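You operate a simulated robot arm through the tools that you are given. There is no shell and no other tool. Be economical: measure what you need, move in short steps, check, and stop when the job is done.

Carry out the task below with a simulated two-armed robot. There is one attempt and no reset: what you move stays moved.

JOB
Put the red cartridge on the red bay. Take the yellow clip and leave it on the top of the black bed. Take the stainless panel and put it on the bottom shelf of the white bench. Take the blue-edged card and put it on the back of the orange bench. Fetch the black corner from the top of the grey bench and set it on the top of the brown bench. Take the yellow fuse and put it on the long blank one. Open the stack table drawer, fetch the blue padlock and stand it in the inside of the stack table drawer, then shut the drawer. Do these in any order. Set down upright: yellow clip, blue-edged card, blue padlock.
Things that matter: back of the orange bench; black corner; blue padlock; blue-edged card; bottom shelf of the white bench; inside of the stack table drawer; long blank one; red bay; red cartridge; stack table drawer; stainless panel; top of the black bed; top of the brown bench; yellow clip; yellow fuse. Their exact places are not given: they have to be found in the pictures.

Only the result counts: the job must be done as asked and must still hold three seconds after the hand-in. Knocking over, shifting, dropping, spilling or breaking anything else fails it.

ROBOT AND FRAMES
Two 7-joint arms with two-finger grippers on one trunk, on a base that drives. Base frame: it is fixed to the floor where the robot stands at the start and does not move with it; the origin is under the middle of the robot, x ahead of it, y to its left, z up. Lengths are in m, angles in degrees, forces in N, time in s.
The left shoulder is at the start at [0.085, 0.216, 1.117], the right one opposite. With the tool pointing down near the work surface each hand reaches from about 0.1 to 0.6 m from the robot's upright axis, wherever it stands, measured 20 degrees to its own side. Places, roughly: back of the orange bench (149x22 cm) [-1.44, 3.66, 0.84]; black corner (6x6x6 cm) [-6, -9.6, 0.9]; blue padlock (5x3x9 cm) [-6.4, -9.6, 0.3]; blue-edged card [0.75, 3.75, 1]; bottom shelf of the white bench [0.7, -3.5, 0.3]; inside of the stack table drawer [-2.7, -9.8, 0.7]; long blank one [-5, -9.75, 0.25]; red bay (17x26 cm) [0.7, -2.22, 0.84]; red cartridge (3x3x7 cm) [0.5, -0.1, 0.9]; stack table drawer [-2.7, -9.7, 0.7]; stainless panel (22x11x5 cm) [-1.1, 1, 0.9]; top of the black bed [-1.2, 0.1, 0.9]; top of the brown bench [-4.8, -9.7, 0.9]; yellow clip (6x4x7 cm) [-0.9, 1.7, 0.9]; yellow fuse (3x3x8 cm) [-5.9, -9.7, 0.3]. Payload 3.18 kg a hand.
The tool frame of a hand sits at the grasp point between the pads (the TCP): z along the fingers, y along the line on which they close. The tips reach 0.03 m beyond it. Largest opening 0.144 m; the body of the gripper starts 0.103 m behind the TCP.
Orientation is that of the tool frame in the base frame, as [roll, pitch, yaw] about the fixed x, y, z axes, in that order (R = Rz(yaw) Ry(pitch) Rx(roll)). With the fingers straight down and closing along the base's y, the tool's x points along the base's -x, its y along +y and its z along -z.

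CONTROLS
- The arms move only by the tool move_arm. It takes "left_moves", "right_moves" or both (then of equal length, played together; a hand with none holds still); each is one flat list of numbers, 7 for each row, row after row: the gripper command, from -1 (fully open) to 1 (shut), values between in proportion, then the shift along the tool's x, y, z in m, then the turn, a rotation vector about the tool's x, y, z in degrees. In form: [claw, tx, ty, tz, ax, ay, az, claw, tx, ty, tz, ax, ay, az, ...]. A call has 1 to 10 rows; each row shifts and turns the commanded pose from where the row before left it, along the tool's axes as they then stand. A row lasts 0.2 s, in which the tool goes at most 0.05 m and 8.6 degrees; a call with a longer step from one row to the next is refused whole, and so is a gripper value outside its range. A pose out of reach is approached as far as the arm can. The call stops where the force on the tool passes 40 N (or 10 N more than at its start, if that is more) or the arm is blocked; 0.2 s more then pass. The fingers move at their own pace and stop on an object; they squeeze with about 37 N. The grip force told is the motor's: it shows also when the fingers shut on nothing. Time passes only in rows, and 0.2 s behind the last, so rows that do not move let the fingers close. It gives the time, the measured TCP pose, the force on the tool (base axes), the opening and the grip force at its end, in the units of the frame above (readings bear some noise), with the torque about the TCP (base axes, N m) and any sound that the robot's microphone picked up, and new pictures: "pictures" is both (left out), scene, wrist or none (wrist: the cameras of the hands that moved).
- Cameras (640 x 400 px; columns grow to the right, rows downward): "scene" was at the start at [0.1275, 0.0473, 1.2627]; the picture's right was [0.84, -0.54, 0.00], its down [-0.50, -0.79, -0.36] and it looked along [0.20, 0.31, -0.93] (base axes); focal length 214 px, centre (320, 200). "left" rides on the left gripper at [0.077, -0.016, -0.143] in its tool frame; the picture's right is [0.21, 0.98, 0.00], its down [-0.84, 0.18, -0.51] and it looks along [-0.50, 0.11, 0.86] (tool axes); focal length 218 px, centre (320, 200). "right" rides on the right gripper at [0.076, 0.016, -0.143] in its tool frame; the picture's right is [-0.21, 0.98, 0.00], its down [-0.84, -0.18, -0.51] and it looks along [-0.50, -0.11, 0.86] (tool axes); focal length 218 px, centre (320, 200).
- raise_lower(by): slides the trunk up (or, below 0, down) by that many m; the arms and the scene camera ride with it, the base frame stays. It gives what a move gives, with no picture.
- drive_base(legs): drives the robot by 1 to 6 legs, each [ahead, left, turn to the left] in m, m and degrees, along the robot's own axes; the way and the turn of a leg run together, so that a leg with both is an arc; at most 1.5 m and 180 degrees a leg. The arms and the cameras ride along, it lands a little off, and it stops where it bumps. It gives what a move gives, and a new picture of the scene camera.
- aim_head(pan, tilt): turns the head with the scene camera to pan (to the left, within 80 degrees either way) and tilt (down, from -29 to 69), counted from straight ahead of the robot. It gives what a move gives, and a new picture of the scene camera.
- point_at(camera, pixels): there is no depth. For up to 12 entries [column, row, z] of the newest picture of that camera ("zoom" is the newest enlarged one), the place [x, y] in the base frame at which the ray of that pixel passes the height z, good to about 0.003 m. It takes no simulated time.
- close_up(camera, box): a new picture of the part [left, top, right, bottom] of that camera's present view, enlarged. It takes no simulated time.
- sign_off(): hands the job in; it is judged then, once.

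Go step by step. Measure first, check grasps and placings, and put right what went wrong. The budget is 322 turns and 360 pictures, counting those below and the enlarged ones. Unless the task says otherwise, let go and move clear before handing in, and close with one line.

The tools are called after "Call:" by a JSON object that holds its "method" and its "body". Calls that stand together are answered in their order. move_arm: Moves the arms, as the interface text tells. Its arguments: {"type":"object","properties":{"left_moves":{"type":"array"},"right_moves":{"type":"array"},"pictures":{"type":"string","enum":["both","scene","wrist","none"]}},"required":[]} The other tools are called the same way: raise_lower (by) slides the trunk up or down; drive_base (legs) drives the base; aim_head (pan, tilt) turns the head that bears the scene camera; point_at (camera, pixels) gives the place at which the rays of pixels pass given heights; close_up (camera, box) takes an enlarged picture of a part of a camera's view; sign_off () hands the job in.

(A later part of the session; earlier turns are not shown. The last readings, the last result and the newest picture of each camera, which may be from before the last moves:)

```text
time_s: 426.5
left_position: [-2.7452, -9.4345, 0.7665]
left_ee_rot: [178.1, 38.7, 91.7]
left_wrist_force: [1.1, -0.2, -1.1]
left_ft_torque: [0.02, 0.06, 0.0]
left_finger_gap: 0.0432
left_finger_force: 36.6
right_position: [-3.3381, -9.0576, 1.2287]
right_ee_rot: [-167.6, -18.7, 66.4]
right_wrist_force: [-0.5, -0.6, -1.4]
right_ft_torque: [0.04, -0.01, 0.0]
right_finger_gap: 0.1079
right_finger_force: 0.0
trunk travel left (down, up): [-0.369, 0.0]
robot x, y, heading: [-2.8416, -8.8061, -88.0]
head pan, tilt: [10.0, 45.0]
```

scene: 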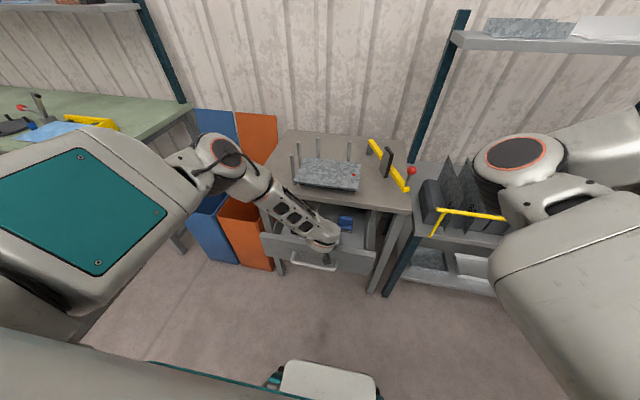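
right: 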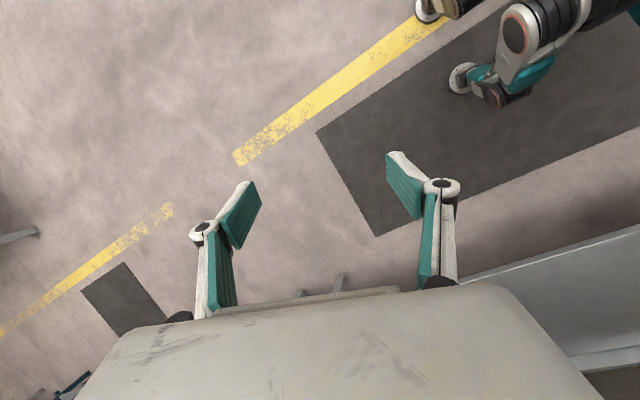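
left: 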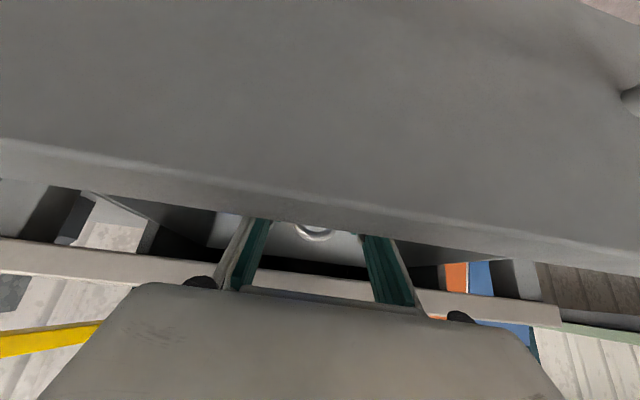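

Lower gently to contact.

Call:
{"method": "move_arm", "body": {"left_moves": [1, 0.0031, 0, 0.0039, 0, 0, 0, 1, 0.0031, 0, 0.0039, 0, 0, 0, 1, 0.0018, 0, 0.0024, 0, 0, 0, 1, 0.0018, 0, 0.0024, 0, 0, 0], "pictures": "none"}}

```text
time_s: 427.5
left_position: [-2.7463, -9.4369, 0.751]
left_ee_rot: [178.1, 38.6, 91.7]
left_wrist_force: [0.6, -1.0, -1.3]
left_ft_torque: [0.02, -0.05, -0.01]
left_finger_gap: 0.0433
left_finger_force: 36.5
right_position: [-3.3375, -9.0581, 1.2285]
right_ee_rot: [-167.7, -18.7, 66.4]
right_wrist_force: [-0.8, 0.9, 0.1]
right_ft_torque: [-0.01, -0.02, -0.01]
right_finger_gap: 0.108
right_finger_force: 0.3
trunk travel left (down, up): [-0.369, 0.0]
robot x, y, heading: [-2.841, -8.8022, -88.2]
head pan, tilt: [10.0, 45.0]
```

Call:
{"method": "move_arm", "body": {"left_moves": [1, 0.0018, 0, 0.0024, 0, 0, 0, 1, 0.0018, 0, 0.0024, 0, 0, 0, 1, 0.0018, 0, 0.0024, 0, 0, 0, 1, 0.0018, 0, 0.0024, 0, 0, 0], "pictures": "scene"}}

Call:
{"method": "close_up", "body": {"camera": "scene", "box": [240, 190, 400, 290]}}

```text
time_s: 428.2
left_position: [-2.7456, -9.4433, 0.7508]
left_ee_rot: [178.5, 39.4, 92.3]
left_wrist_force: [4.9, 0.0, 16.1]
left_ft_torque: [1.6, 1.28, -0.43]
left_finger_gap: 0.043
left_finger_force: 37.0
right_position: [-3.3375, -9.0579, 1.2292]
right_ee_rot: [-167.6, -18.7, 66.4]
right_wrist_force: [-0.4, -0.8, 0.6]
right_ft_torque: [0.01, 0.01, -0.06]
right_finger_gap: 0.1079
right_finger_force: 0.0
trunk travel left (down, up): [-0.369, 0.0]
robot x, y, heading: [-2.8401, -8.8038, -88.1]
head pan, tilt: [10.0, 45.0]
stopped in row 3 (left hand): the force on the tool passed its limit at 45 N (the readings are from after the stop); the commanded pose is now the measured one
```

scene: 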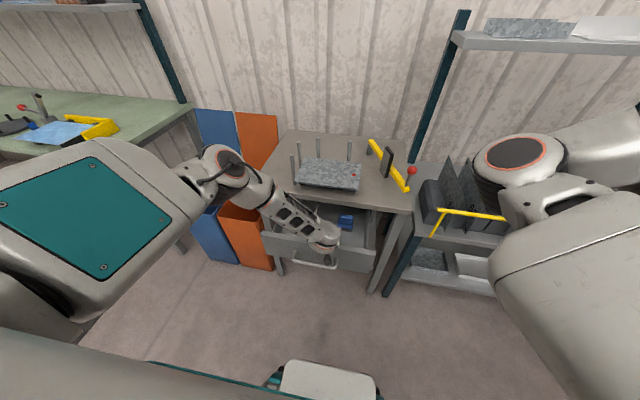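

```text
4.00 times, centred on (320, 240) of scene
```

zoom: 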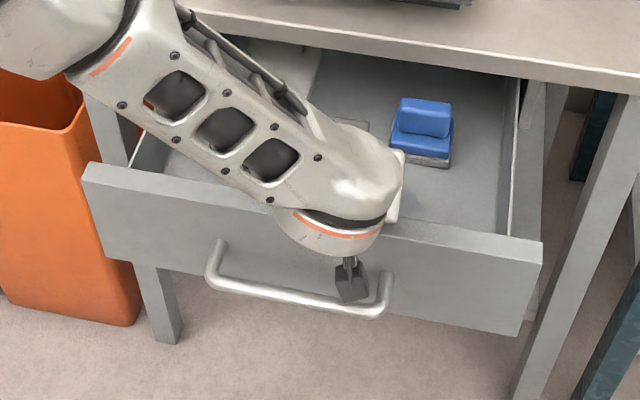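

The contact torque points to the drawer front (hand/camera), not the padlock base. I'll lift 6 mm, move 1.5 cm deeper and try lowering again.

Call:
{"method": "move_arm", "body": {"left_moves": [1, -0.0037, 0, -0.0047, 0, 0.8, 0, 1, -0.0118, 0, 0.0092, 0, 0, 0, 1, 0.0025, 0, 0.0031, 0, 0, 0, 1, 0.0018, 0, 0.0024, 0, 0, 0], "pictures": "none"}}

```text
time_s: 429.2
left_position: [-2.7455, -9.4573, 0.7485]
left_ee_rot: [178.5, 38.3, 92.1]
left_wrist_force: [0.3, 0.5, -1.3]
left_ft_torque: [0.0, 0.05, 0.02]
left_finger_gap: 0.043
left_finger_force: 36.3
right_position: [-3.3374, -9.0582, 1.2285]
right_ee_rot: [-167.6, -18.7, 66.4]
right_wrist_force: [-0.4, 0.9, -0.1]
right_ft_torque: [-0.02, -0.01, 0.03]
right_finger_gap: 0.1082
right_finger_force: 0.0
trunk travel left (down, up): [-0.369, 0.0]
robot x, y, heading: [-2.8424, -8.8025, -88.0]
head pan, tilt: [10.0, 45.0]
```

No contact here at 0.7485. Continue down.

Call:
{"method": "move_arm", "body": {"left_moves": [1, 0.0012, 0, 0.0016, 0, 0, 0, 1, 0.0012, 0, 0.0016, 0, 0, 0, 1, 0.0012, 0, 0.0016, 0, 0, 0], "pictures": "none"}}

```text
time_s: 430.0
left_position: [-2.7464, -9.457, 0.7447]
left_ee_rot: [178.5, 38.7, 92.1]
left_wrist_force: [0.6, -0.5, 17.0]
left_ft_torque: [0.06, 0.4, -0.01]
left_finger_gap: 0.043
left_finger_force: 37.3
right_position: [-3.3371, -9.0559, 1.2284]
right_ee_rot: [-167.7, -18.6, 66.5]
right_wrist_force: [-1.1, 0.4, -0.1]
right_ft_torque: [0.03, 0.02, 0.01]
right_finger_gap: 0.1079
right_finger_force: 0.1
trunk travel left (down, up): [-0.369, 0.0]
robot x, y, heading: [-2.8431, -8.8036, -88.1]
head pan, tilt: [10.0, 45.0]
```

Now the padlock base is on the floor (17 N, little torque). Ease, open slowly, check.

Call:
{"method": "move_arm", "body": {"left_moves": [1, -0.0009, 0, -0.0012, 0, 0, 0, 0.3, 0, 0, 0, 0, 0, 0, 0.15, 0, 0, 0, 0, 0, 0, 0.15, 0, 0, 0, 0, 0, 0, 0.15, -0.006, 0, -0.008, 0, 0, 0, 0.15, -0.0124, 0, -0.0158, 0, 0, 0, 0.15, -0.0186, 0, -0.0236, 0, 0, 0, 0.15, -0.0248, 0, -0.0315, 0, 0, 0, 0.15, -0.0248, 0, -0.0315, 0, 0, 0], "pictures": "both"}}

```text
time_s: 432.0
left_position: [-2.7473, -9.4575, 0.8848]
left_ee_rot: [178.5, 38.4, 92.0]
left_wrist_force: [-0.4, 0.5, 0.2]
left_ft_torque: [-0.03, 0.03, 0.03]
left_finger_gap: 0.0614
left_finger_force: 0.1
right_position: [-3.338, -9.0571, 1.2281]
right_ee_rot: [-167.7, -18.7, 66.4]
right_wrist_force: [-0.4, 0.0, 0.6]
right_ft_torque: [-0.01, 0.01, 0.0]
right_finger_gap: 0.1078
right_finger_force: 0.1
trunk travel left (down, up): [-0.369, 0.0]
robot x, y, heading: [-2.8399, -8.8039, -88.2]
head pan, tilt: [10.0, 45.0]
```

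scene: 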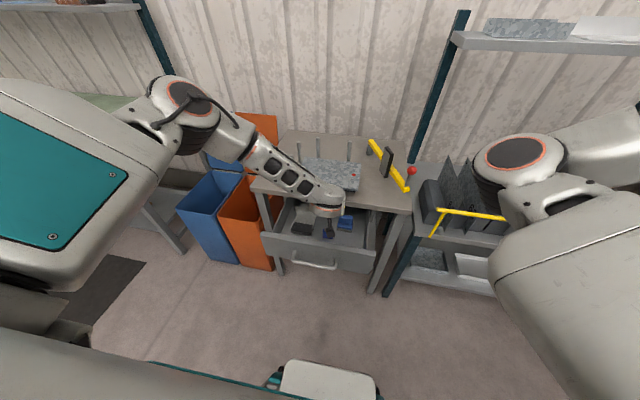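
left: 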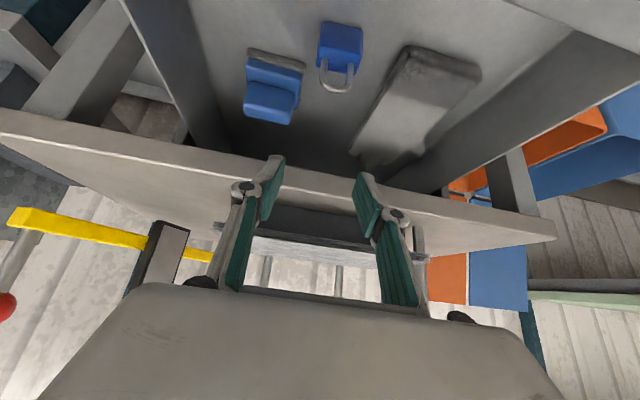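

Padlock stands upright in the drawer. Now close the fingers and bring the hand in front of the drawer face, above the handle.

Call:
{"method": "move_arm", "body": {"left_moves": [1, 0.03, 0.006, -0.0236, 0, 0, 0, 1, 0.03, 0.006, -0.0236, 0, 0, 0, 1, 0.03, 0.006, -0.0236, 0, 0, 0, 1, 0.03, 0.006, -0.0236, 0, 0, 0, 1, 0.03, 0.006, -0.0236, 0, 0, 0, 1, 0.024, 0, 0.03, 0, 0, 0, 1, 0.024, 0, 0.03, 0, 0, 0], "pictures": "both"}}

Call:
{"method": "close_up", "body": {"camera": "scene", "box": [240, 180, 400, 280]}}

```text
time_s: 433.6
left_position: [-2.758, -9.2758, 0.8233]
left_ee_rot: [177.9, 38.0, 92.2]
left_wrist_force: [-0.3, 0.3, 0.8]
left_ft_torque: [-0.01, 0.01, 0.03]
left_finger_gap: 0.0
left_finger_force: 30.3
left hand out of reach, approached as far as the arm can: row 6, 7
right_position: [-3.3388, -9.0573, 1.2291]
right_ee_rot: [-167.7, -18.8, 66.4]
right_wrist_force: [-0.9, 0.5, 0.4]
right_ft_torque: [-0.02, -0.02, 0.0]
right_finger_gap: 0.1077
right_finger_force: 0.0
trunk travel left (down, up): [-0.369, 0.0]
robot x, y, heading: [-2.8411, -8.8021, -88.1]
head pan, tilt: [10.0, 45.0]
```

scene: 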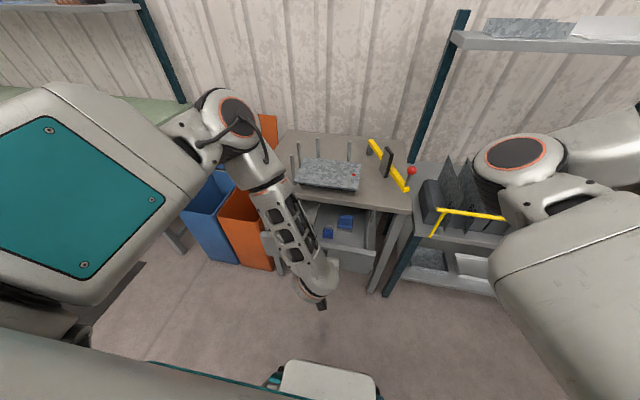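
left: 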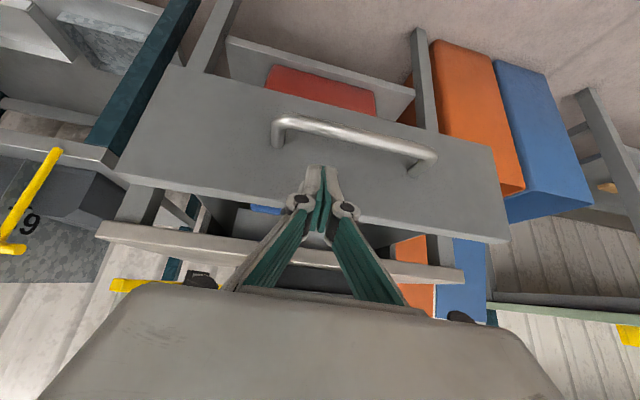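

```text
4.00 times, centred on (320, 230) of scene
```

zoom: 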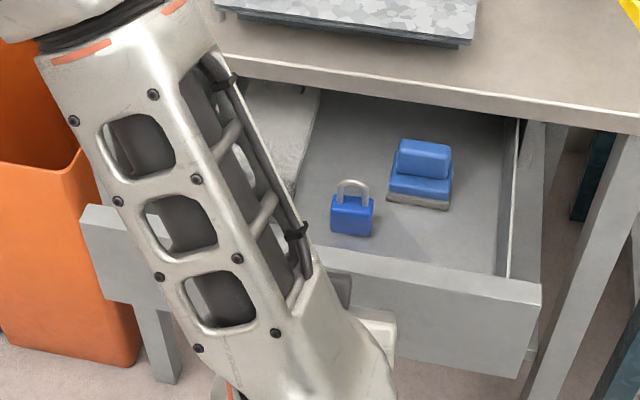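

The padlock is seen standing upright. The tips need to be ~2 cm lower; lower the trunk 3 cm and centre the hand.

Call:
{"method": "raise_lower", "body": {"by": -0.03}}

Call:
{"method": "move_arm", "body": {"left_moves": [1, 0, 0.02, 0, 0, 0, 0, 1, 0, 0.02, 0, 0, 0, 0], "pictures": "wrist"}}

```text
time_s: 434.4
left_position: [-2.7569, -9.2772, 0.7952]
left_ee_rot: [178.0, 38.0, 92.2]
left_wrist_force: [0.2, 0.3, -0.8]
left_ft_torque: [0.02, 0.03, -0.04]
left_finger_gap: 0.0
left_finger_force: 30.5
right_position: [-3.3367, -9.058, 1.1987]
right_ee_rot: [-167.5, -18.6, 66.4]
right_wrist_force: [-0.1, 0.4, 0.3]
right_ft_torque: [0.01, 0.0, 0.0]
right_finger_gap: 0.1082
right_finger_force: 0.2
trunk travel left (down, up): [-0.339, 0.03]
robot x, y, heading: [-2.8447, -8.8045, -87.9]
head pan, tilt: [10.0, 45.0]
```

```text
time_s: 435.0
left_position: [-2.7371, -9.2851, 0.8097]
left_ee_rot: [177.7, 37.7, 92.2]
left_wrist_force: [0.6, -1.0, -0.5]
left_ft_torque: [0.0, 0.02, 0.04]
left_finger_gap: 0.0
left_finger_force: 30.5
left hand out of reach, approached as far as the arm can: row 1, 2
right_position: [-3.3379, -9.057, 1.1968]
right_ee_rot: [-167.6, -18.7, 66.4]
right_wrist_force: [-0.3, -1.4, 0.2]
right_ft_torque: [0.0, 0.0, -0.03]
right_finger_gap: 0.1078
right_finger_force: 0.0
trunk travel left (down, up): [-0.339, 0.03]
robot x, y, heading: [-2.8419, -8.8003, -87.9]
head pan, tilt: [10.0, 45.0]
```

left: 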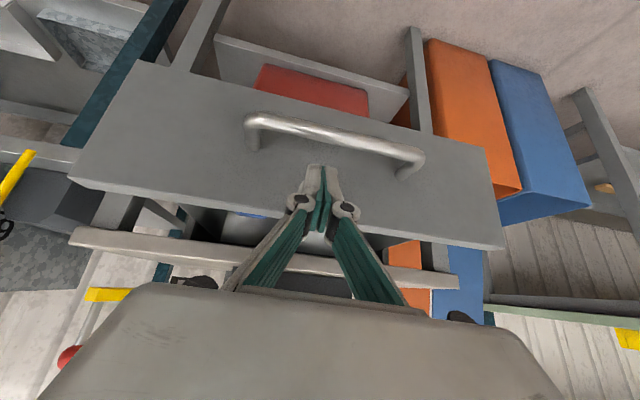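

Tips face the drawer front just above the handle. Push by driving forward slowly, 0.08 m first.

Call:
{"method": "drive_base", "body": {"legs": [[0.08, 0, 0]]}}

Call:
{"method": "close_up", "body": {"camera": "scene", "box": [240, 180, 400, 280]}}

```text
time_s: 436.1
left_position: [-2.7336, -9.3643, 0.8079]
left_ee_rot: [177.6, 37.6, 92.3]
left_wrist_force: [0.2, 0.4, 0.0]
left_ft_torque: [-0.01, 0.01, 0.02]
left_finger_gap: 0.0
left_finger_force: 30.3
right_position: [-3.334, -9.1372, 1.1989]
right_ee_rot: [-167.5, -18.6, 66.5]
right_wrist_force: [0.3, -0.8, -0.8]
right_ft_torque: [0.08, -0.03, 0.0]
right_finger_gap: 0.108
right_finger_force: 0.0
trunk travel left (down, up): [-0.339, 0.03]
robot x, y, heading: [-2.8377, -8.883, -88.3]
head pan, tilt: [10.0, 45.0]
```

scene: 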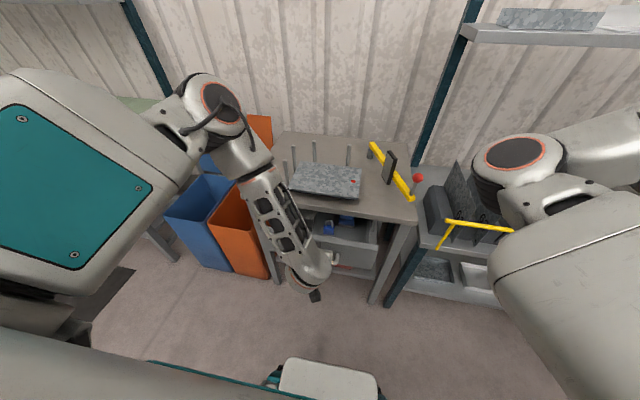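

```text
4.00 times, centred on (320, 230) of scene
```

zoom: 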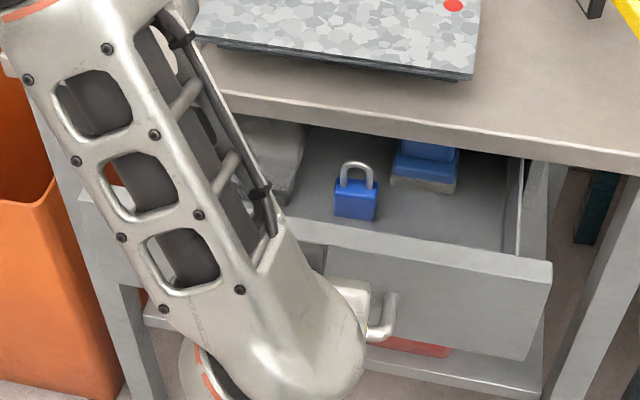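

The drawer moves in and the padlock stays upright. Continue 0.1 m.

Call:
{"method": "drive_base", "body": {"legs": [[0.1, 0, 0]]}}

Call:
{"method": "close_up", "body": {"camera": "scene", "box": [240, 180, 400, 280]}}

```text
time_s: 437.2
left_position: [-2.7303, -9.4657, 0.8086]
left_ee_rot: [177.6, 37.6, 92.2]
left_wrist_force: [0.5, -0.1, -0.4]
left_ft_torque: [0.01, -0.01, 0.01]
left_finger_gap: 0.0001
left_finger_force: 30.4
right_position: [-3.3314, -9.2372, 1.1985]
right_ee_rot: [-167.7, -18.7, 66.4]
right_wrist_force: [0.3, -0.2, 0.7]
right_ft_torque: [0.08, 0.0, 0.0]
right_finger_gap: 0.1081
right_finger_force: 0.0
trunk travel left (down, up): [-0.339, 0.03]
robot x, y, heading: [-2.8367, -8.9825, -88.2]
head pan, tilt: [10.0, 45.0]
```

scene: 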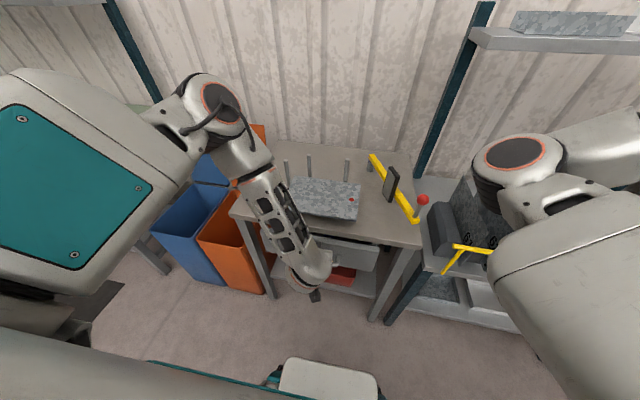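

```text
4.00 times, centred on (320, 230) of scene
```

zoom: 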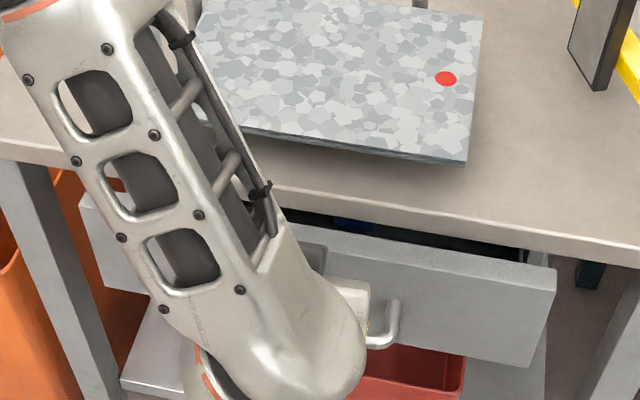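

About 0.1 m remains. Lower the tips 1 cm on the face and push on with the arm (force-limited).

Call:
{"method": "move_arm", "body": {"left_moves": [1, 0.0073, 0, 0.0095, 0, 0, 0, 1, -0.0158, 0, 0.0122, 0, 0, 0, 1, -0.0158, 0, 0.0122, 0, 0, 0, 1, -0.0158, 0, 0.0122, 0, 0, 0], "pictures": "wrist"}}

Call:
{"method": "close_up", "body": {"camera": "scene", "box": [240, 180, 400, 280]}}

```text
time_s: 438.2
left_position: [-2.725, -9.5241, 0.7981]
left_ee_rot: [177.7, 37.7, 92.1]
left_wrist_force: [0.1, -0.9, -0.2]
left_ft_torque: [-0.04, -0.02, 0.0]
left_finger_gap: 0.0
left_finger_force: 30.7
right_position: [-3.3314, -9.237, 1.1989]
right_ee_rot: [-167.6, -18.7, 66.5]
right_wrist_force: [0.3, -0.5, 0.7]
right_ft_torque: [0.03, -0.02, 0.02]
right_finger_gap: 0.108
right_finger_force: 0.1
trunk travel left (down, up): [-0.339, 0.03]
robot x, y, heading: [-2.8349, -8.9869, -87.8]
head pan, tilt: [10.0, 45.0]
```

left: 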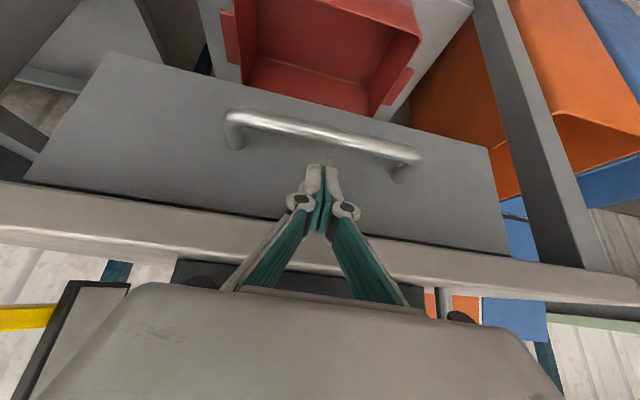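

```text
4.00 times, centred on (320, 230) of scene
```

zoom: 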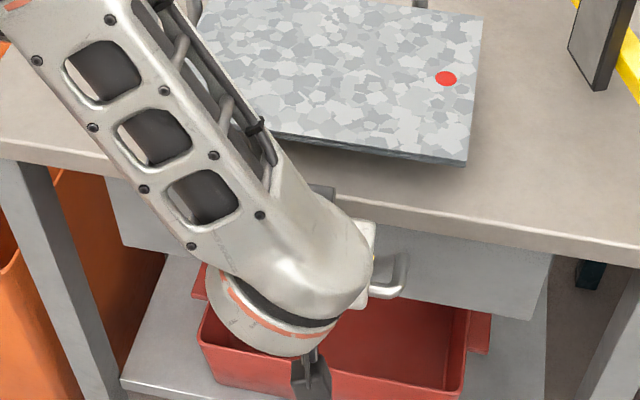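

Nearly shut. Push further in 1 cm steps until it resists.

Call:
{"method": "move_arm", "body": {"left_moves": [1, -0.0079, 0, 0.0061, 0, 0, 0, 1, -0.0079, 0, 0.0061, 0, 0, 0, 1, -0.0079, 0, 0.0061, 0, 0, 0, 1, -0.0079, 0, 0.0061, 0, 0, 0, 1, -0.0079, 0, 0.0061, 0, 0, 0], "pictures": "wrist"}}

```text
time_s: 438.9
left_position: [-2.7252, -9.5385, 0.7938]
left_ee_rot: [177.5, 36.5, 92.0]
left_wrist_force: [1.3, 18.3, 8.2]
left_ft_torque: [0.01, 0.0, -0.07]
left_finger_gap: 0.0
left_finger_force: 30.7
right_position: [-3.3321, -9.2363, 1.1988]
right_ee_rot: [-167.6, -18.7, 66.6]
right_wrist_force: [-0.1, -0.9, -1.1]
right_ft_torque: [0.07, -0.01, 0.01]
right_finger_gap: 0.1078
right_finger_force: 0.0
trunk travel left (down, up): [-0.339, 0.03]
robot x, y, heading: [-2.8339, -8.9814, -88.1]
head pan, tilt: [10.0, 45.0]
stopped in row 3 (left hand): the force on the tool passed its limit at 50 N (the readings are from after the stop); the commanded pose is now the measured one
```

left: 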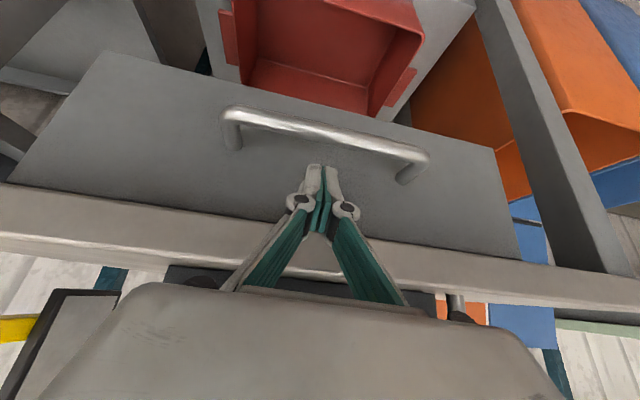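

Firm stop (50 N at the tips). Back off and check the drawer against its closed position.

Call:
{"method": "drive_base", "body": {"legs": [[-0.35, 0, -2]]}}

Call:
{"method": "close_up", "body": {"camera": "scene", "box": [260, 130, 420, 230]}}

```text
time_s: 441.2
left_position: [-2.7525, -9.2019, 0.7951]
left_ee_rot: [177.6, 36.8, 89.8]
left_wrist_force: [-0.5, -0.1, 0.7]
left_ft_torque: [-0.04, 0.02, -0.01]
left_finger_gap: 0.0
left_finger_force: 30.9
right_position: [-3.3467, -8.8731, 1.1984]
right_ee_rot: [-167.7, -18.6, 64.2]
right_wrist_force: [-0.8, 0.9, -0.2]
right_ft_torque: [-0.02, -0.03, 0.0]
right_finger_gap: 0.1081
right_finger_force: 0.0
trunk travel left (down, up): [-0.339, 0.03]
robot x, y, heading: [-2.8411, -8.6401, -90.4]
head pan, tilt: [10.0, 45.0]
```

scene: 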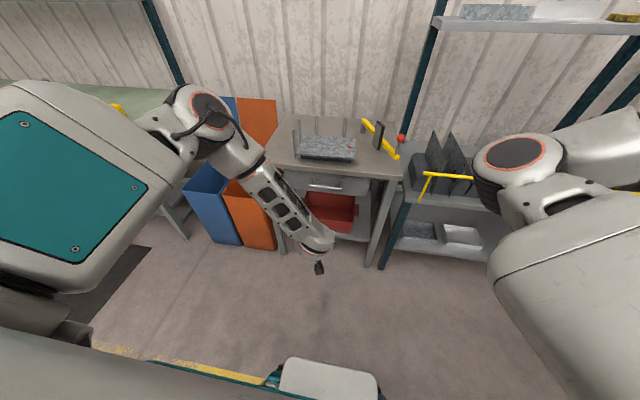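

```text
4.00 times, centred on (340, 180) of scene
```

zoom: 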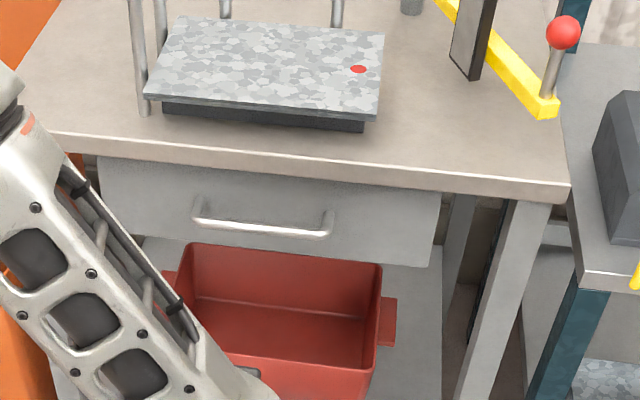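

Call:
{"method": "point_at", "body": {"camera": "zoom", "pixels": [[200, 223, 0.74], [330, 235, 0.74], [262, 146, 0.84], [110, 165, 0.8], [430, 200, 0.8]]}}

```text
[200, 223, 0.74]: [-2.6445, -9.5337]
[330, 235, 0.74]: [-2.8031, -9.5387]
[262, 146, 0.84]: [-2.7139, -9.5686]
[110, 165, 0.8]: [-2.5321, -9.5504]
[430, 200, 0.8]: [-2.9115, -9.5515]
```

It looks shut, but to be certain I'll also push on the handle bar itself (clear of the table lip). Lower 2.7 cm and drive in.

Call:
{"method": "raise_lower", "body": {"by": -0.03}}

Call:
{"method": "drive_base", "body": {"legs": [[0.28, 0, 0.2]]}}

Call:
{"method": "move_arm", "body": {"left_moves": [1, -0.0079, 0, 0.0061, 0, 0, 0, 1, -0.0079, 0, 0.0061, 0, 0, 0, 1, -0.0079, 0, 0.0061, 0, 0, 0, 1, -0.0079, 0, 0.0061, 0, 0, 0, 1, -0.0079, 0, 0.0061, 0, 0, 0, 1, -0.0079, 0, 0.0061, 0, 0, 0], "pictures": "wrist"}}

```text
time_s: 441.9
left_position: [-2.7521, -9.2026, 0.7645]
left_ee_rot: [177.6, 36.9, 89.8]
left_wrist_force: [-0.2, 1.0, 0.8]
left_ft_torque: [0.04, 0.02, -0.05]
left_finger_gap: 0.0
left_finger_force: 30.4
right_position: [-3.3461, -8.873, 1.1692]
right_ee_rot: [-167.6, -18.6, 64.2]
right_wrist_force: [-0.7, 0.3, 0.2]
right_ft_torque: [-0.06, -0.02, -0.02]
right_finger_gap: 0.108
right_finger_force: 0.0
trunk travel left (down, up): [-0.309, 0.06]
robot x, y, heading: [-2.8411, -8.6333, -90.5]
head pan, tilt: [10.0, 45.0]
```

```text
time_s: 443.9
left_position: [-2.7562, -9.4805, 0.7633]
left_ee_rot: [177.5, 36.8, 89.7]
left_wrist_force: [-0.2, -0.3, -0.2]
left_ft_torque: [0.02, 0.0, 0.03]
left_finger_gap: 0.0003
left_finger_force: 30.6
right_position: [-3.3487, -9.1499, 1.1688]
right_ee_rot: [-167.7, -18.8, 64.1]
right_wrist_force: [-0.6, -0.7, -0.4]
right_ft_torque: [0.05, -0.02, 0.0]
right_finger_gap: 0.108
right_finger_force: 0.1
trunk travel left (down, up): [-0.309, 0.06]
robot x, y, heading: [-2.8437, -8.9152, -90.5]
head pan, tilt: [10.0, 45.0]
```

scene: 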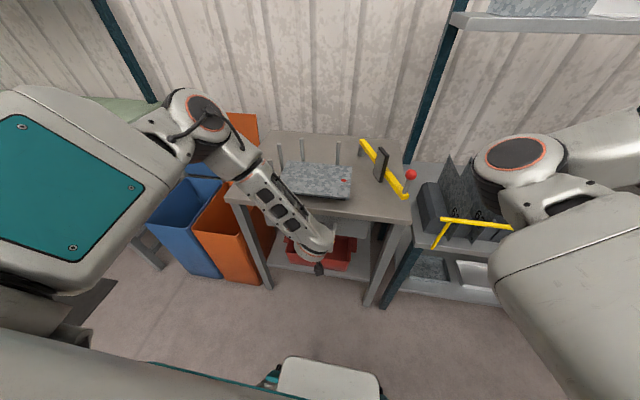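

```text
time_s: 444.7
left_position: [-2.7538, -9.4965, 0.7549]
left_ee_rot: [177.5, 35.4, 89.3]
left_wrist_force: [0.2, 4.1, -0.3]
left_ft_torque: [0.12, -0.01, 0.08]
left_finger_gap: 0.0001
left_finger_force: 30.9
right_position: [-3.3491, -9.15, 1.1686]
right_ee_rot: [-167.6, -18.7, 64.0]
right_wrist_force: [0.4, -0.6, -1.0]
right_ft_torque: [0.09, -0.02, -0.06]
right_finger_gap: 0.1082
right_finger_force: 0.0
trunk travel left (down, up): [-0.309, 0.06]
robot x, y, heading: [-2.8488, -8.9139, -90.6]
head pan, tilt: [10.0, 45.0]
stopped in row 3 (left hand): the force on the tool passed its limit at 47 N (the readings are from after the stop); the commanded pose is now the measured one
```

left: 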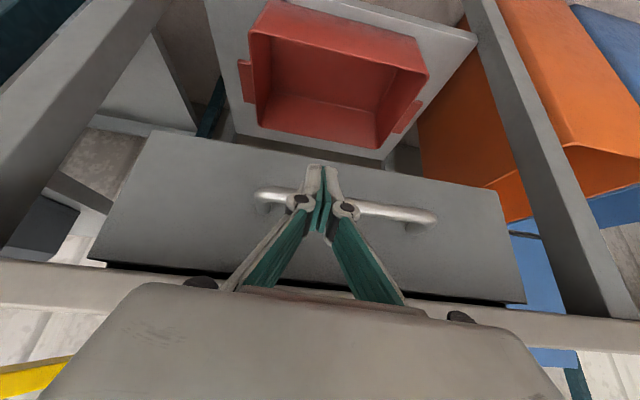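

The handle resists firmly at its closed position: the drawer is shut. Back away, raise the trunk and left hand, and head for the clip.

Call:
{"method": "drive_base", "body": {"legs": [[-0.5, 0, 0.5]]}}

Call:
{"method": "raise_lower", "body": {"by": 0.06}}

Call:
{"method": "move_arm", "body": {"left_moves": [-0.3, -0.0253, 0, -0.0322, 0, 0, 0, -0.3, -0.0253, 0, -0.0322, 0, 0, 0, -0.3, -0.0253, 0, -0.0322, 0, 0, 0, -0.3, -0.0253, 0, -0.0322, 0, 0, 0, -0.3, -0.0253, 0, -0.0322, 0, 0, 0, -0.3, -0.0253, 0, -0.0322, 0, 0, 0, -0.3, -0.0253, 0, -0.0322, 0, 0, 0, -0.3, -0.0253, 0, -0.0322, 0, 0, 0], "pictures": "none"}}

Call:
{"method": "drive_base", "body": {"legs": [[0, 1.17, 0], [0, 0, 90], [0, 0, 90]]}}

Call:
{"method": "aim_head", "body": {"pan": 0, "tilt": 25}}

```text
time_s: 447.6
left_position: [-2.7417, -8.9964, 0.7577]
left_ee_rot: [177.5, 35.6, 90.8]
left_wrist_force: [0.7, -0.1, -1.5]
left_ft_torque: [-0.01, 0.04, -0.02]
left_finger_gap: 0.0
left_finger_force: 30.4
right_position: [-3.3451, -8.6628, 1.1678]
right_ee_rot: [-167.7, -18.6, 65.5]
right_wrist_force: [-0.1, -0.2, 0.5]
right_ft_torque: [-0.02, 0.02, 0.02]
right_finger_gap: 0.1082
right_finger_force: 0.0
trunk travel left (down, up): [-0.309, 0.06]
robot x, y, heading: [-2.8486, -8.4172, -88.9]
head pan, tilt: [10.0, 45.0]
```

scene: 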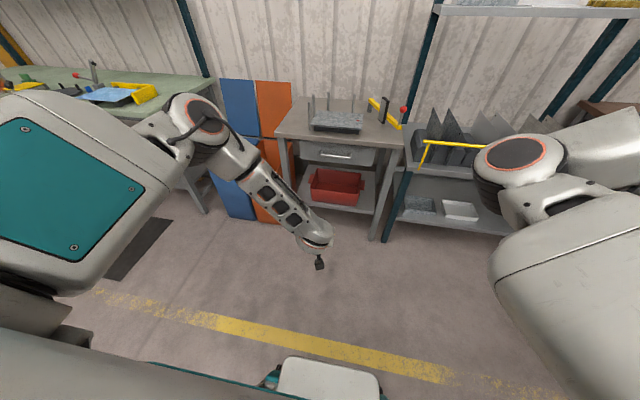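

```text
time_s: 448.6
left_position: [-2.7422, -8.9955, 0.8169]
left_ee_rot: [177.5, 35.5, 90.7]
left_wrist_force: [0.8, 0.0, -0.6]
left_ft_torque: [-0.01, 0.01, -0.02]
left_finger_gap: 0.0
left_finger_force: 30.9
right_position: [-3.3448, -8.6632, 1.2286]
right_ee_rot: [-167.6, -18.8, 65.5]
right_wrist_force: [0.3, 0.1, -0.7]
right_ft_torque: [0.0, -0.04, 0.02]
right_finger_gap: 0.1077
right_finger_force: 0.0
trunk travel left (down, up): [-0.369, 0.0]
robot x, y, heading: [-2.843, -8.4144, -88.9]
head pan, tilt: [10.0, 45.0]
```

```text
time_s: 450.4
left_position: [-2.7505, -9.0101, 1.1435]
left_ee_rot: [177.5, 35.5, 90.7]
left_wrist_force: [-1.1, 0.3, -0.1]
left_ft_torque: [-0.03, -0.06, 0.02]
left_finger_gap: 0.0937
left_finger_force: 0.1
right_position: [-3.345, -8.6613, 1.2286]
right_ee_rot: [-167.8, -18.6, 65.6]
right_wrist_force: [0.0, -0.4, 0.6]
right_ft_torque: [-0.02, 0.0, -0.01]
right_finger_gap: 0.1081
right_finger_force: 0.0
trunk travel left (down, up): [-0.369, 0.0]
robot x, y, heading: [-2.8439, -8.4147, -88.9]
head pan, tilt: [10.0, 45.0]
```

```text
time_s: 469.0
left_position: [-1.7065, -7.7928, 1.1415]
left_ee_rot: [177.5, 35.5, -90.4]
left_wrist_force: [-0.7, -0.5, 0.0]
left_ft_torque: [-0.02, -0.01, 0.01]
left_finger_gap: 0.0937
left_finger_force: 0.1
right_position: [-1.1201, -8.1515, 1.2288]
right_ee_rot: [-167.5, -18.7, -115.7]
right_wrist_force: [0.3, -0.7, -0.8]
right_ft_torque: [0.0, -0.02, -0.02]
right_finger_gap: 0.1082
right_finger_force: 0.1
trunk travel left (down, up): [-0.369, 0.0]
robot x, y, heading: [-1.622, -8.3861, 89.9]
head pan, tilt: [10.0, 45.0]
```

scene: 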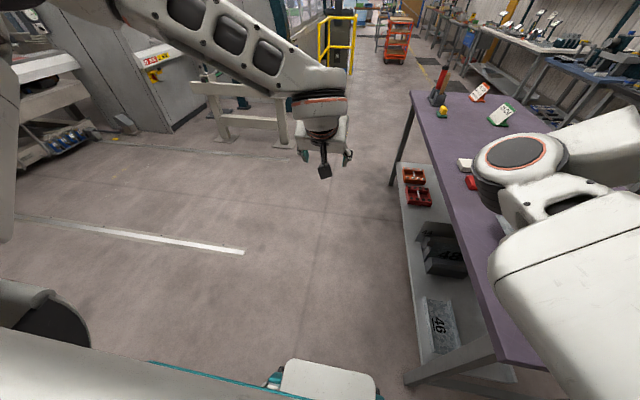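

```text
time_s: 469.8
left_position: [-1.7072, -7.7926, 1.1417]
left_ee_rot: [177.5, 35.6, -90.4]
left_wrist_force: [0.3, -0.4, -0.1]
left_ft_torque: [0.02, 0.0, -0.01]
left_finger_gap: 0.0935
left_finger_force: 0.1
right_position: [-1.12, -8.1518, 1.2284]
right_ee_rot: [-167.6, -18.7, -115.7]
right_wrist_force: [1.0, -0.3, -0.4]
right_ft_torque: [-0.01, -0.01, 0.03]
right_finger_gap: 0.108
right_finger_force: 0.1
trunk travel left (down, up): [-0.369, 0.0]
robot x, y, heading: [-1.6248, -8.3872, 89.9]
head pan, tilt: [0.0, 25.0]
```

scene: 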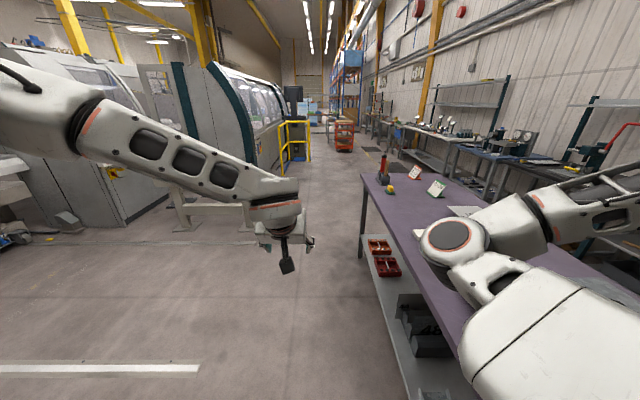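

The way is clear; objects on the purple table are low. Drive ahead to y≈-4.5, strafe right into the corridor.

Call:
{"method": "drive_base", "body": {"legs": [[1.5, 0, 0], [1.5, 0, 0], [0.9, 0, 0], [0, -1.5, 0], [1.5, 0, 0]]}}

```text
time_s: 508.4
left_position: [-0.2726, -2.4128, 1.1418]
left_ee_rot: [177.5, 35.5, -87.8]
left_wrist_force: [0.3, 0.2, -0.5]
left_ft_torque: [-0.02, -0.02, 0.03]
left_finger_gap: 0.0937
left_finger_force: 0.1
right_position: [0.3309, -2.745, 1.2275]
right_ee_rot: [-167.7, -18.7, -113.0]
right_wrist_force: [-0.8, 0.3, -0.7]
right_ft_torque: [0.01, 0.0, -0.01]
right_finger_gap: 0.1081
right_finger_force: 0.1
trunk travel left (down, up): [-0.369, 0.0]
robot x, y, heading: [-0.1584, -3.0049, 92.4]
head pan, tilt: [0.0, 25.0]
```

scene: 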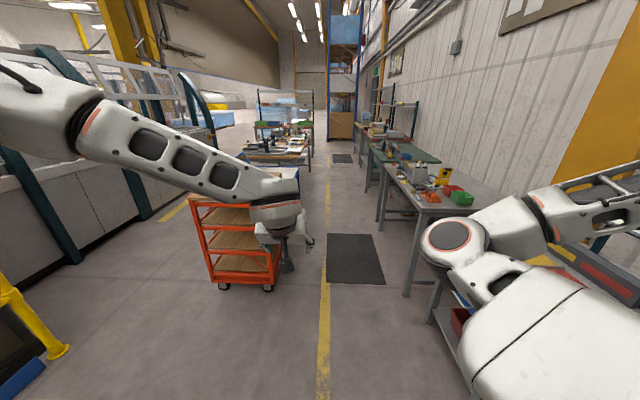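

Call:
{"method": "drive_base", "body": {"legs": [[0, -0.1, -2.4], [1.5, 0, 0], [1.5, 0, 0], [1.4, 0, 0]]}}

Call:
{"method": "aim_head", "body": {"pan": 45, "tilt": 35}}

```text
time_s: 530.5
left_position: [-0.291, 1.9709, 1.1417]
left_ee_rot: [177.5, 35.4, -88.4]
left_wrist_force: [0.2, 0.0, 0.7]
left_ft_torque: [0.02, 0.02, 0.0]
left_finger_gap: 0.0936
left_finger_force: 0.0
right_position: [0.3086, 1.6308, 1.2283]
right_ee_rot: [-167.5, -18.6, -113.7]
right_wrist_force: [0.6, 0.0, 0.3]
right_ft_torque: [-0.03, 0.02, 0.02]
right_finger_gap: 0.1082
right_finger_force: 0.0
trunk travel left (down, up): [-0.369, 0.0]
robot x, y, heading: [-0.1862, 1.38, 92.0]
head pan, tilt: [0.0, 25.0]
```

scene: 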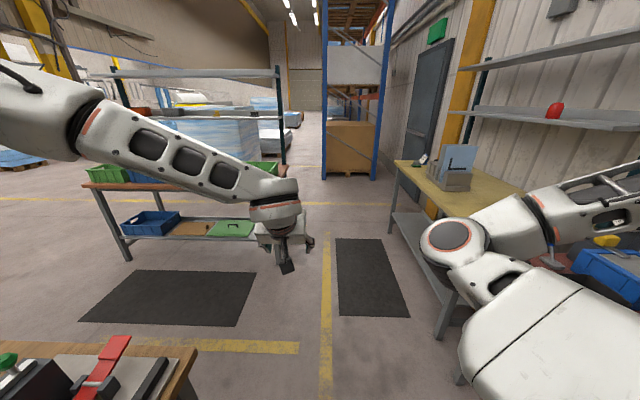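

```text
time_s: 531.6
left_position: [-0.2906, 1.9705, 1.1423]
left_ee_rot: [177.5, 35.5, -88.3]
left_wrist_force: [-0.3, 0.7, -0.4]
left_ft_torque: [-0.02, -0.02, 0.03]
left_finger_gap: 0.0933
left_finger_force: 0.1
right_position: [0.3085, 1.6322, 1.2278]
right_ee_rot: [-167.7, -18.7, -113.7]
right_wrist_force: [0.6, 1.0, 0.6]
right_ft_torque: [-0.05, 0.05, 0.0]
right_finger_gap: 0.1081
right_finger_force: 0.1
trunk travel left (down, up): [-0.369, 0.0]
robot x, y, heading: [-0.1895, 1.3798, 92.2]
head pan, tilt: [45.0, 35.0]
```

scene: 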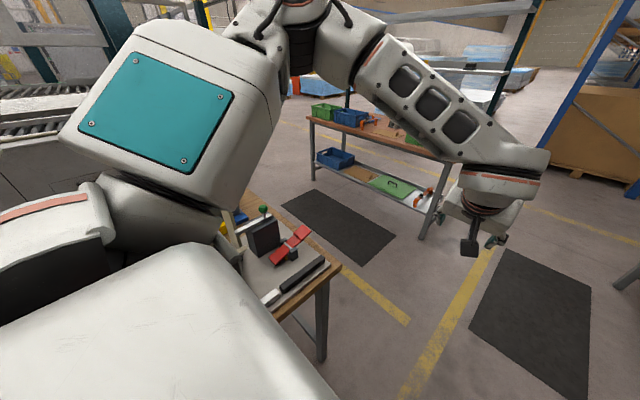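

The clip's bench end is left. Move ahead to y≈1.8 and turn left to face the bench.

Call:
{"method": "drive_base", "body": {"legs": [[0.4, -0.1, 0], [0, 0, 88]]}}

Call:
{"method": "aim_head", "body": {"pan": 0, "tilt": 45}}

```text
time_s: 538.0
left_position: [-0.6967, 1.6819, 1.142]
left_ee_rot: [177.5, 35.5, 1.0]
left_wrist_force: [-0.1, -0.3, 0.1]
left_ft_torque: [0.0, 0.01, -0.01]
left_finger_gap: 0.0936
left_finger_force: 0.1
right_position: [-0.3526, 2.2795, 1.2285]
right_ee_rot: [-167.7, -18.7, -24.3]
right_wrist_force: [-0.4, 0.3, 0.4]
right_ft_torque: [0.01, 0.01, -0.03]
right_finger_gap: 0.108
right_finger_force: 0.1
trunk travel left (down, up): [-0.369, 0.0]
robot x, y, heading: [-0.1007, 1.7834, -178.8]
head pan, tilt: [45.0, 35.0]
```

scene: 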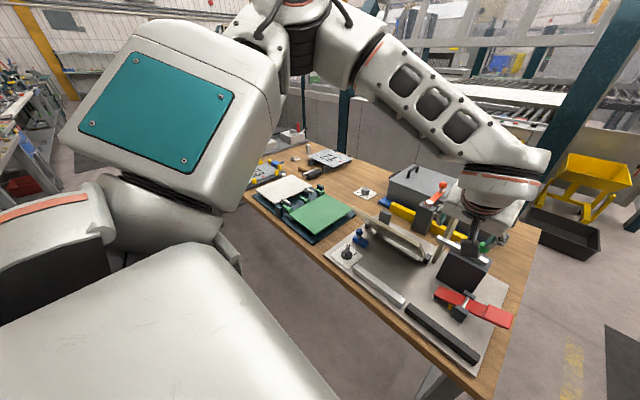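

```text
time_s: 539.1
left_position: [-0.6969, 1.6837, 1.142]
left_ee_rot: [177.5, 35.6, 1.0]
left_wrist_force: [1.0, 0.2, 0.0]
left_ft_torque: [0.03, 0.01, -0.01]
left_finger_gap: 0.0934
left_finger_force: 0.0
right_position: [-0.3519, 2.2803, 1.2299]
right_ee_rot: [-167.7, -18.8, -24.3]
right_wrist_force: [-0.2, 0.0, 0.0]
right_ft_torque: [-0.02, -0.02, 0.01]
right_finger_gap: 0.1081
right_finger_force: 0.1
trunk travel left (down, up): [-0.369, 0.0]
robot x, y, heading: [-0.1037, 1.7822, -178.7]
head pan, tilt: [0.0, 45.0]
```

scene: 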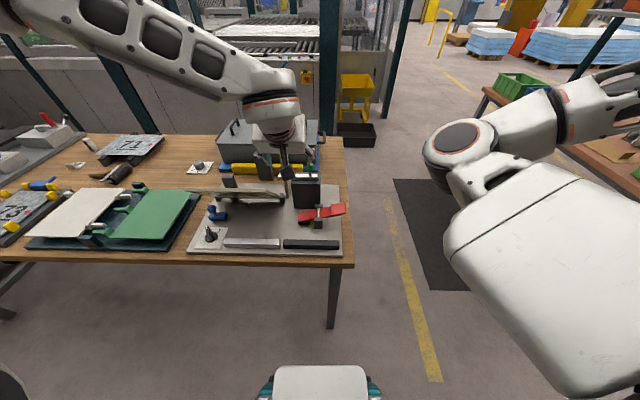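

The hand hides the place of the clip; move it 0.25 m to the left and up.

Call:
{"method": "move_arm", "body": {"left_moves": [-0.3, 0, 0.045, 0, 0, 0, 0, -0.3, 0, 0.045, 0, 0, 0, 0, -0.3, 0, 0.045, 0, 0, 0, 0, -0.3, 0, 0.045, 0, 0, 0, 0, -0.3, 0, 0.045, 0, 0, 0, 0], "pictures": "scene"}}

Call:
{"method": "close_up", "body": {"camera": "scene", "box": [180, 110, 370, 270]}}

```text
time_s: 540.3
left_position: [-0.6873, 1.4573, 1.1503]
left_ee_rot: [177.7, 35.6, 1.0]
left_wrist_force: [-0.4, -0.1, -0.2]
left_ft_torque: [0.01, 0.03, -0.04]
left_finger_gap: 0.0935
left_finger_force: 0.1
right_position: [-0.3513, 2.2786, 1.2293]
right_ee_rot: [-167.5, -18.7, -24.4]
right_wrist_force: [0.5, 0.7, -0.2]
right_ft_torque: [0.04, 0.02, 0.03]
right_finger_gap: 0.1082
right_finger_force: 0.0
trunk travel left (down, up): [-0.369, 0.0]
robot x, y, heading: [-0.1, 1.7838, -178.7]
head pan, tilt: [0.0, 45.0]
```

scene: 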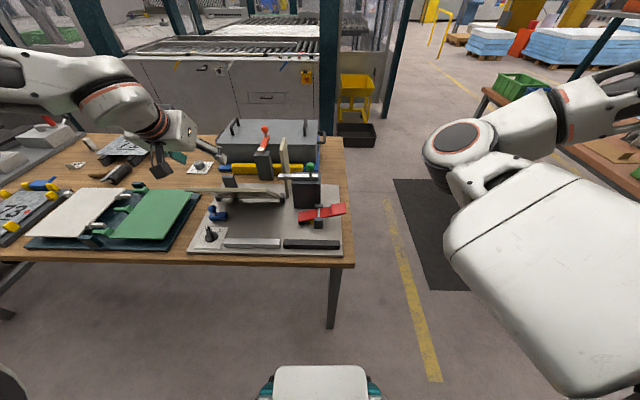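

```text
2.50 times, centred on (275, 190) of scene
```

zoom: 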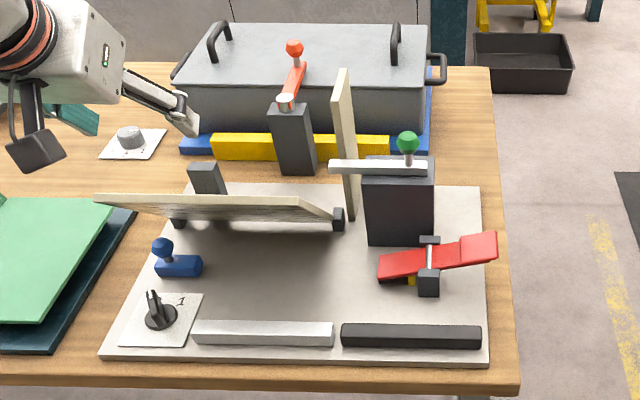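

Call:
{"method": "point_at", "body": {"camera": "zoom", "pixels": [[410, 280, 0.86], [410, 280, 0.9], [300, 150, 0.86], [400, 240, 0.86], [350, 180, 0.9], [490, 380, 0.84], [495, 70, 0.84]]}}

Call:
{"method": "close_up", "body": {"camera": "scene", "box": [290, 165, 360, 235]}}

```text
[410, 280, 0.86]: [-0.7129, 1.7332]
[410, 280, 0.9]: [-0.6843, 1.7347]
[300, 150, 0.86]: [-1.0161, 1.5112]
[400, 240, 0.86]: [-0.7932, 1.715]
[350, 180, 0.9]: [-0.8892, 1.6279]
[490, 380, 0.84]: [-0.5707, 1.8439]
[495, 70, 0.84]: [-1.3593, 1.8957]
```

```text
5.71 times, centred on (325, 200) of scene
```

zoom: 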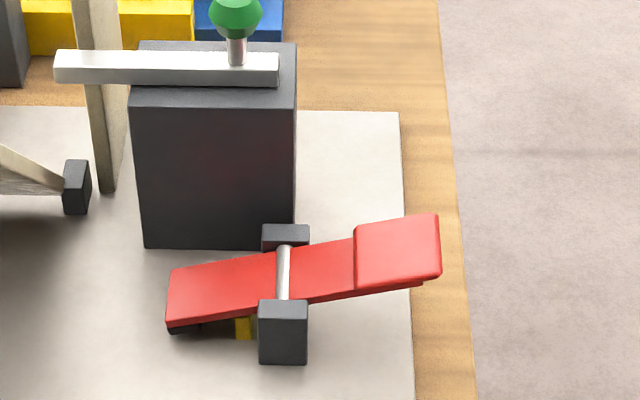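

The clip may be hidden behind the dark block. Look with the wrist camera from above.

Call:
{"method": "move_arm", "body": {"left_moves": [-0.3, 0, -0.045, 0, 0, 8, 0, -0.3, 0, -0.045, 0, 0, 8, 0, -0.3, 0, -0.045, 0, 0, 8, 0, -0.3, 0, -0.02, 0, 0, 8, 0], "pictures": "wrist"}}

```text
time_s: 541.3
left_position: [-0.694, 1.616, 1.1413]
left_ee_rot: [178.0, 3.3, 2.4]
left_wrist_force: [0.2, -0.9, -0.3]
left_ft_torque: [0.01, -0.03, 0.01]
left_finger_gap: 0.0937
left_finger_force: 0.0
right_position: [-0.3527, 2.2802, 1.229]
right_ee_rot: [-167.7, -18.7, -24.0]
right_wrist_force: [-0.1, -0.4, -0.2]
right_ft_torque: [-0.01, -0.08, 0.0]
right_finger_gap: 0.1081
right_finger_force: 0.2
trunk travel left (down, up): [-0.369, 0.0]
robot x, y, heading: [-0.1019, 1.7785, -178.5]
head pan, tilt: [0.0, 45.0]
```

left: 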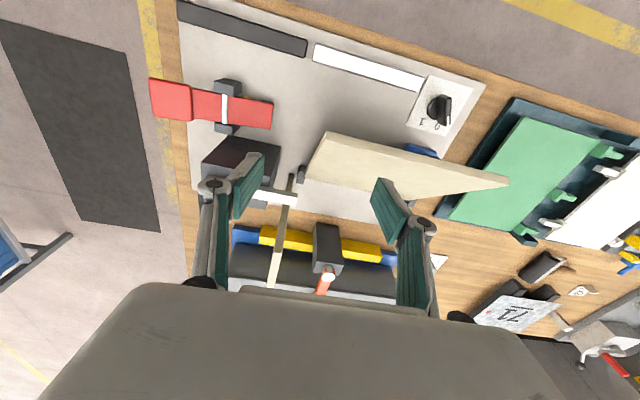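

Not seen yet; the finger covers the area behind the dark block. Shift the hand sideways and look again.

Call:
{"method": "move_arm", "body": {"left_moves": [-0.3, -0.02, -0.045, -0.02, 0, 0, 0, -0.3, -0.02, -0.045, -0.02, 0, 0, 0, -0.3, -0.02, -0.03, 0, 0, 0, 0], "pictures": "wrist"}}

Call:
{"method": "close_up", "body": {"camera": "left", "box": [180, 40, 460, 300]}}

```text
refused: row 1 steps farther than a row can; nothing moved
```

```text
1.54 times, centred on (320, 170) of left
```

zoom: 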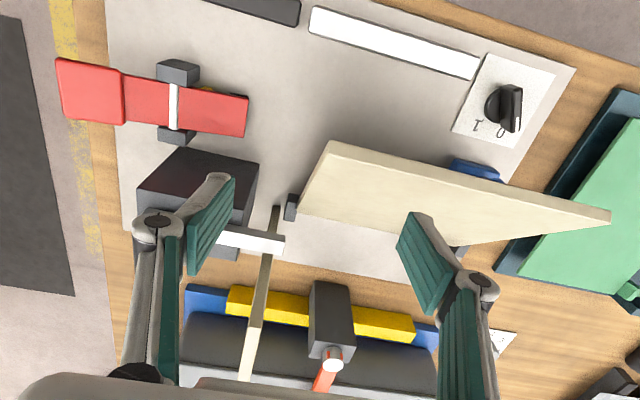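

The dark block looks like an open container; enlarge it.

Call:
{"method": "close_up", "body": {"camera": "left", "box": [190, 90, 310, 220]}}

Call:
{"method": "move_arm", "body": {"left_moves": [-0.3, -0.02, -0.04, 0, 0, 0, 0, -0.3, -0.02, -0.04, 0, 0, 0, 0, -0.3, -0.02, -0.03, 0, 0, 0, 0], "pictures": "wrist"}}

```text
3.08 times, centred on (250, 155) of left
```

zoom: 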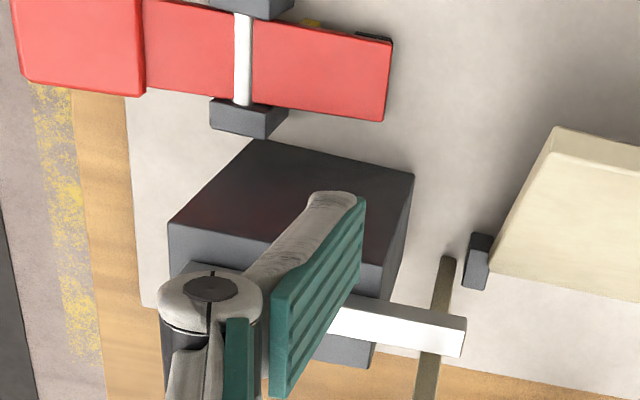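

```text
time_s: 542.1
left_position: [-0.759, 1.7215, 1.1445]
left_ee_rot: [178.0, 3.5, 2.3]
left_wrist_force: [-0.3, 1.5, -0.4]
left_ft_torque: [-0.02, -0.02, 0.04]
left_finger_gap: 0.0937
left_finger_force: 0.0
right_position: [-0.3546, 2.2793, 1.2278]
right_ee_rot: [-167.7, -18.7, -24.1]
right_wrist_force: [-0.8, 0.3, 0.5]
right_ft_torque: [-0.05, -0.03, -0.04]
right_finger_gap: 0.1079
right_finger_force: 0.0
trunk travel left (down, up): [-0.369, 0.0]
robot x, y, heading: [-0.1018, 1.7804, -178.6]
head pan, tilt: [0.0, 45.0]
```

left: 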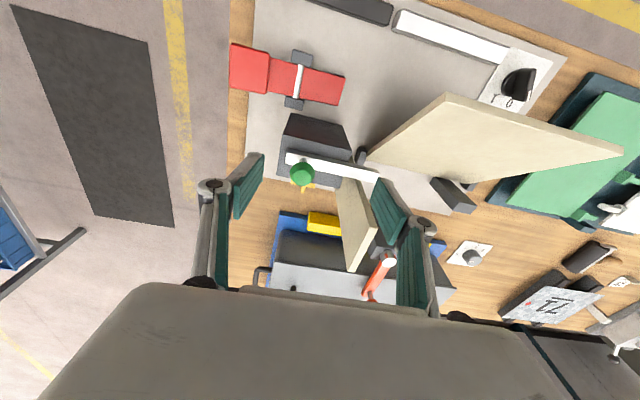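

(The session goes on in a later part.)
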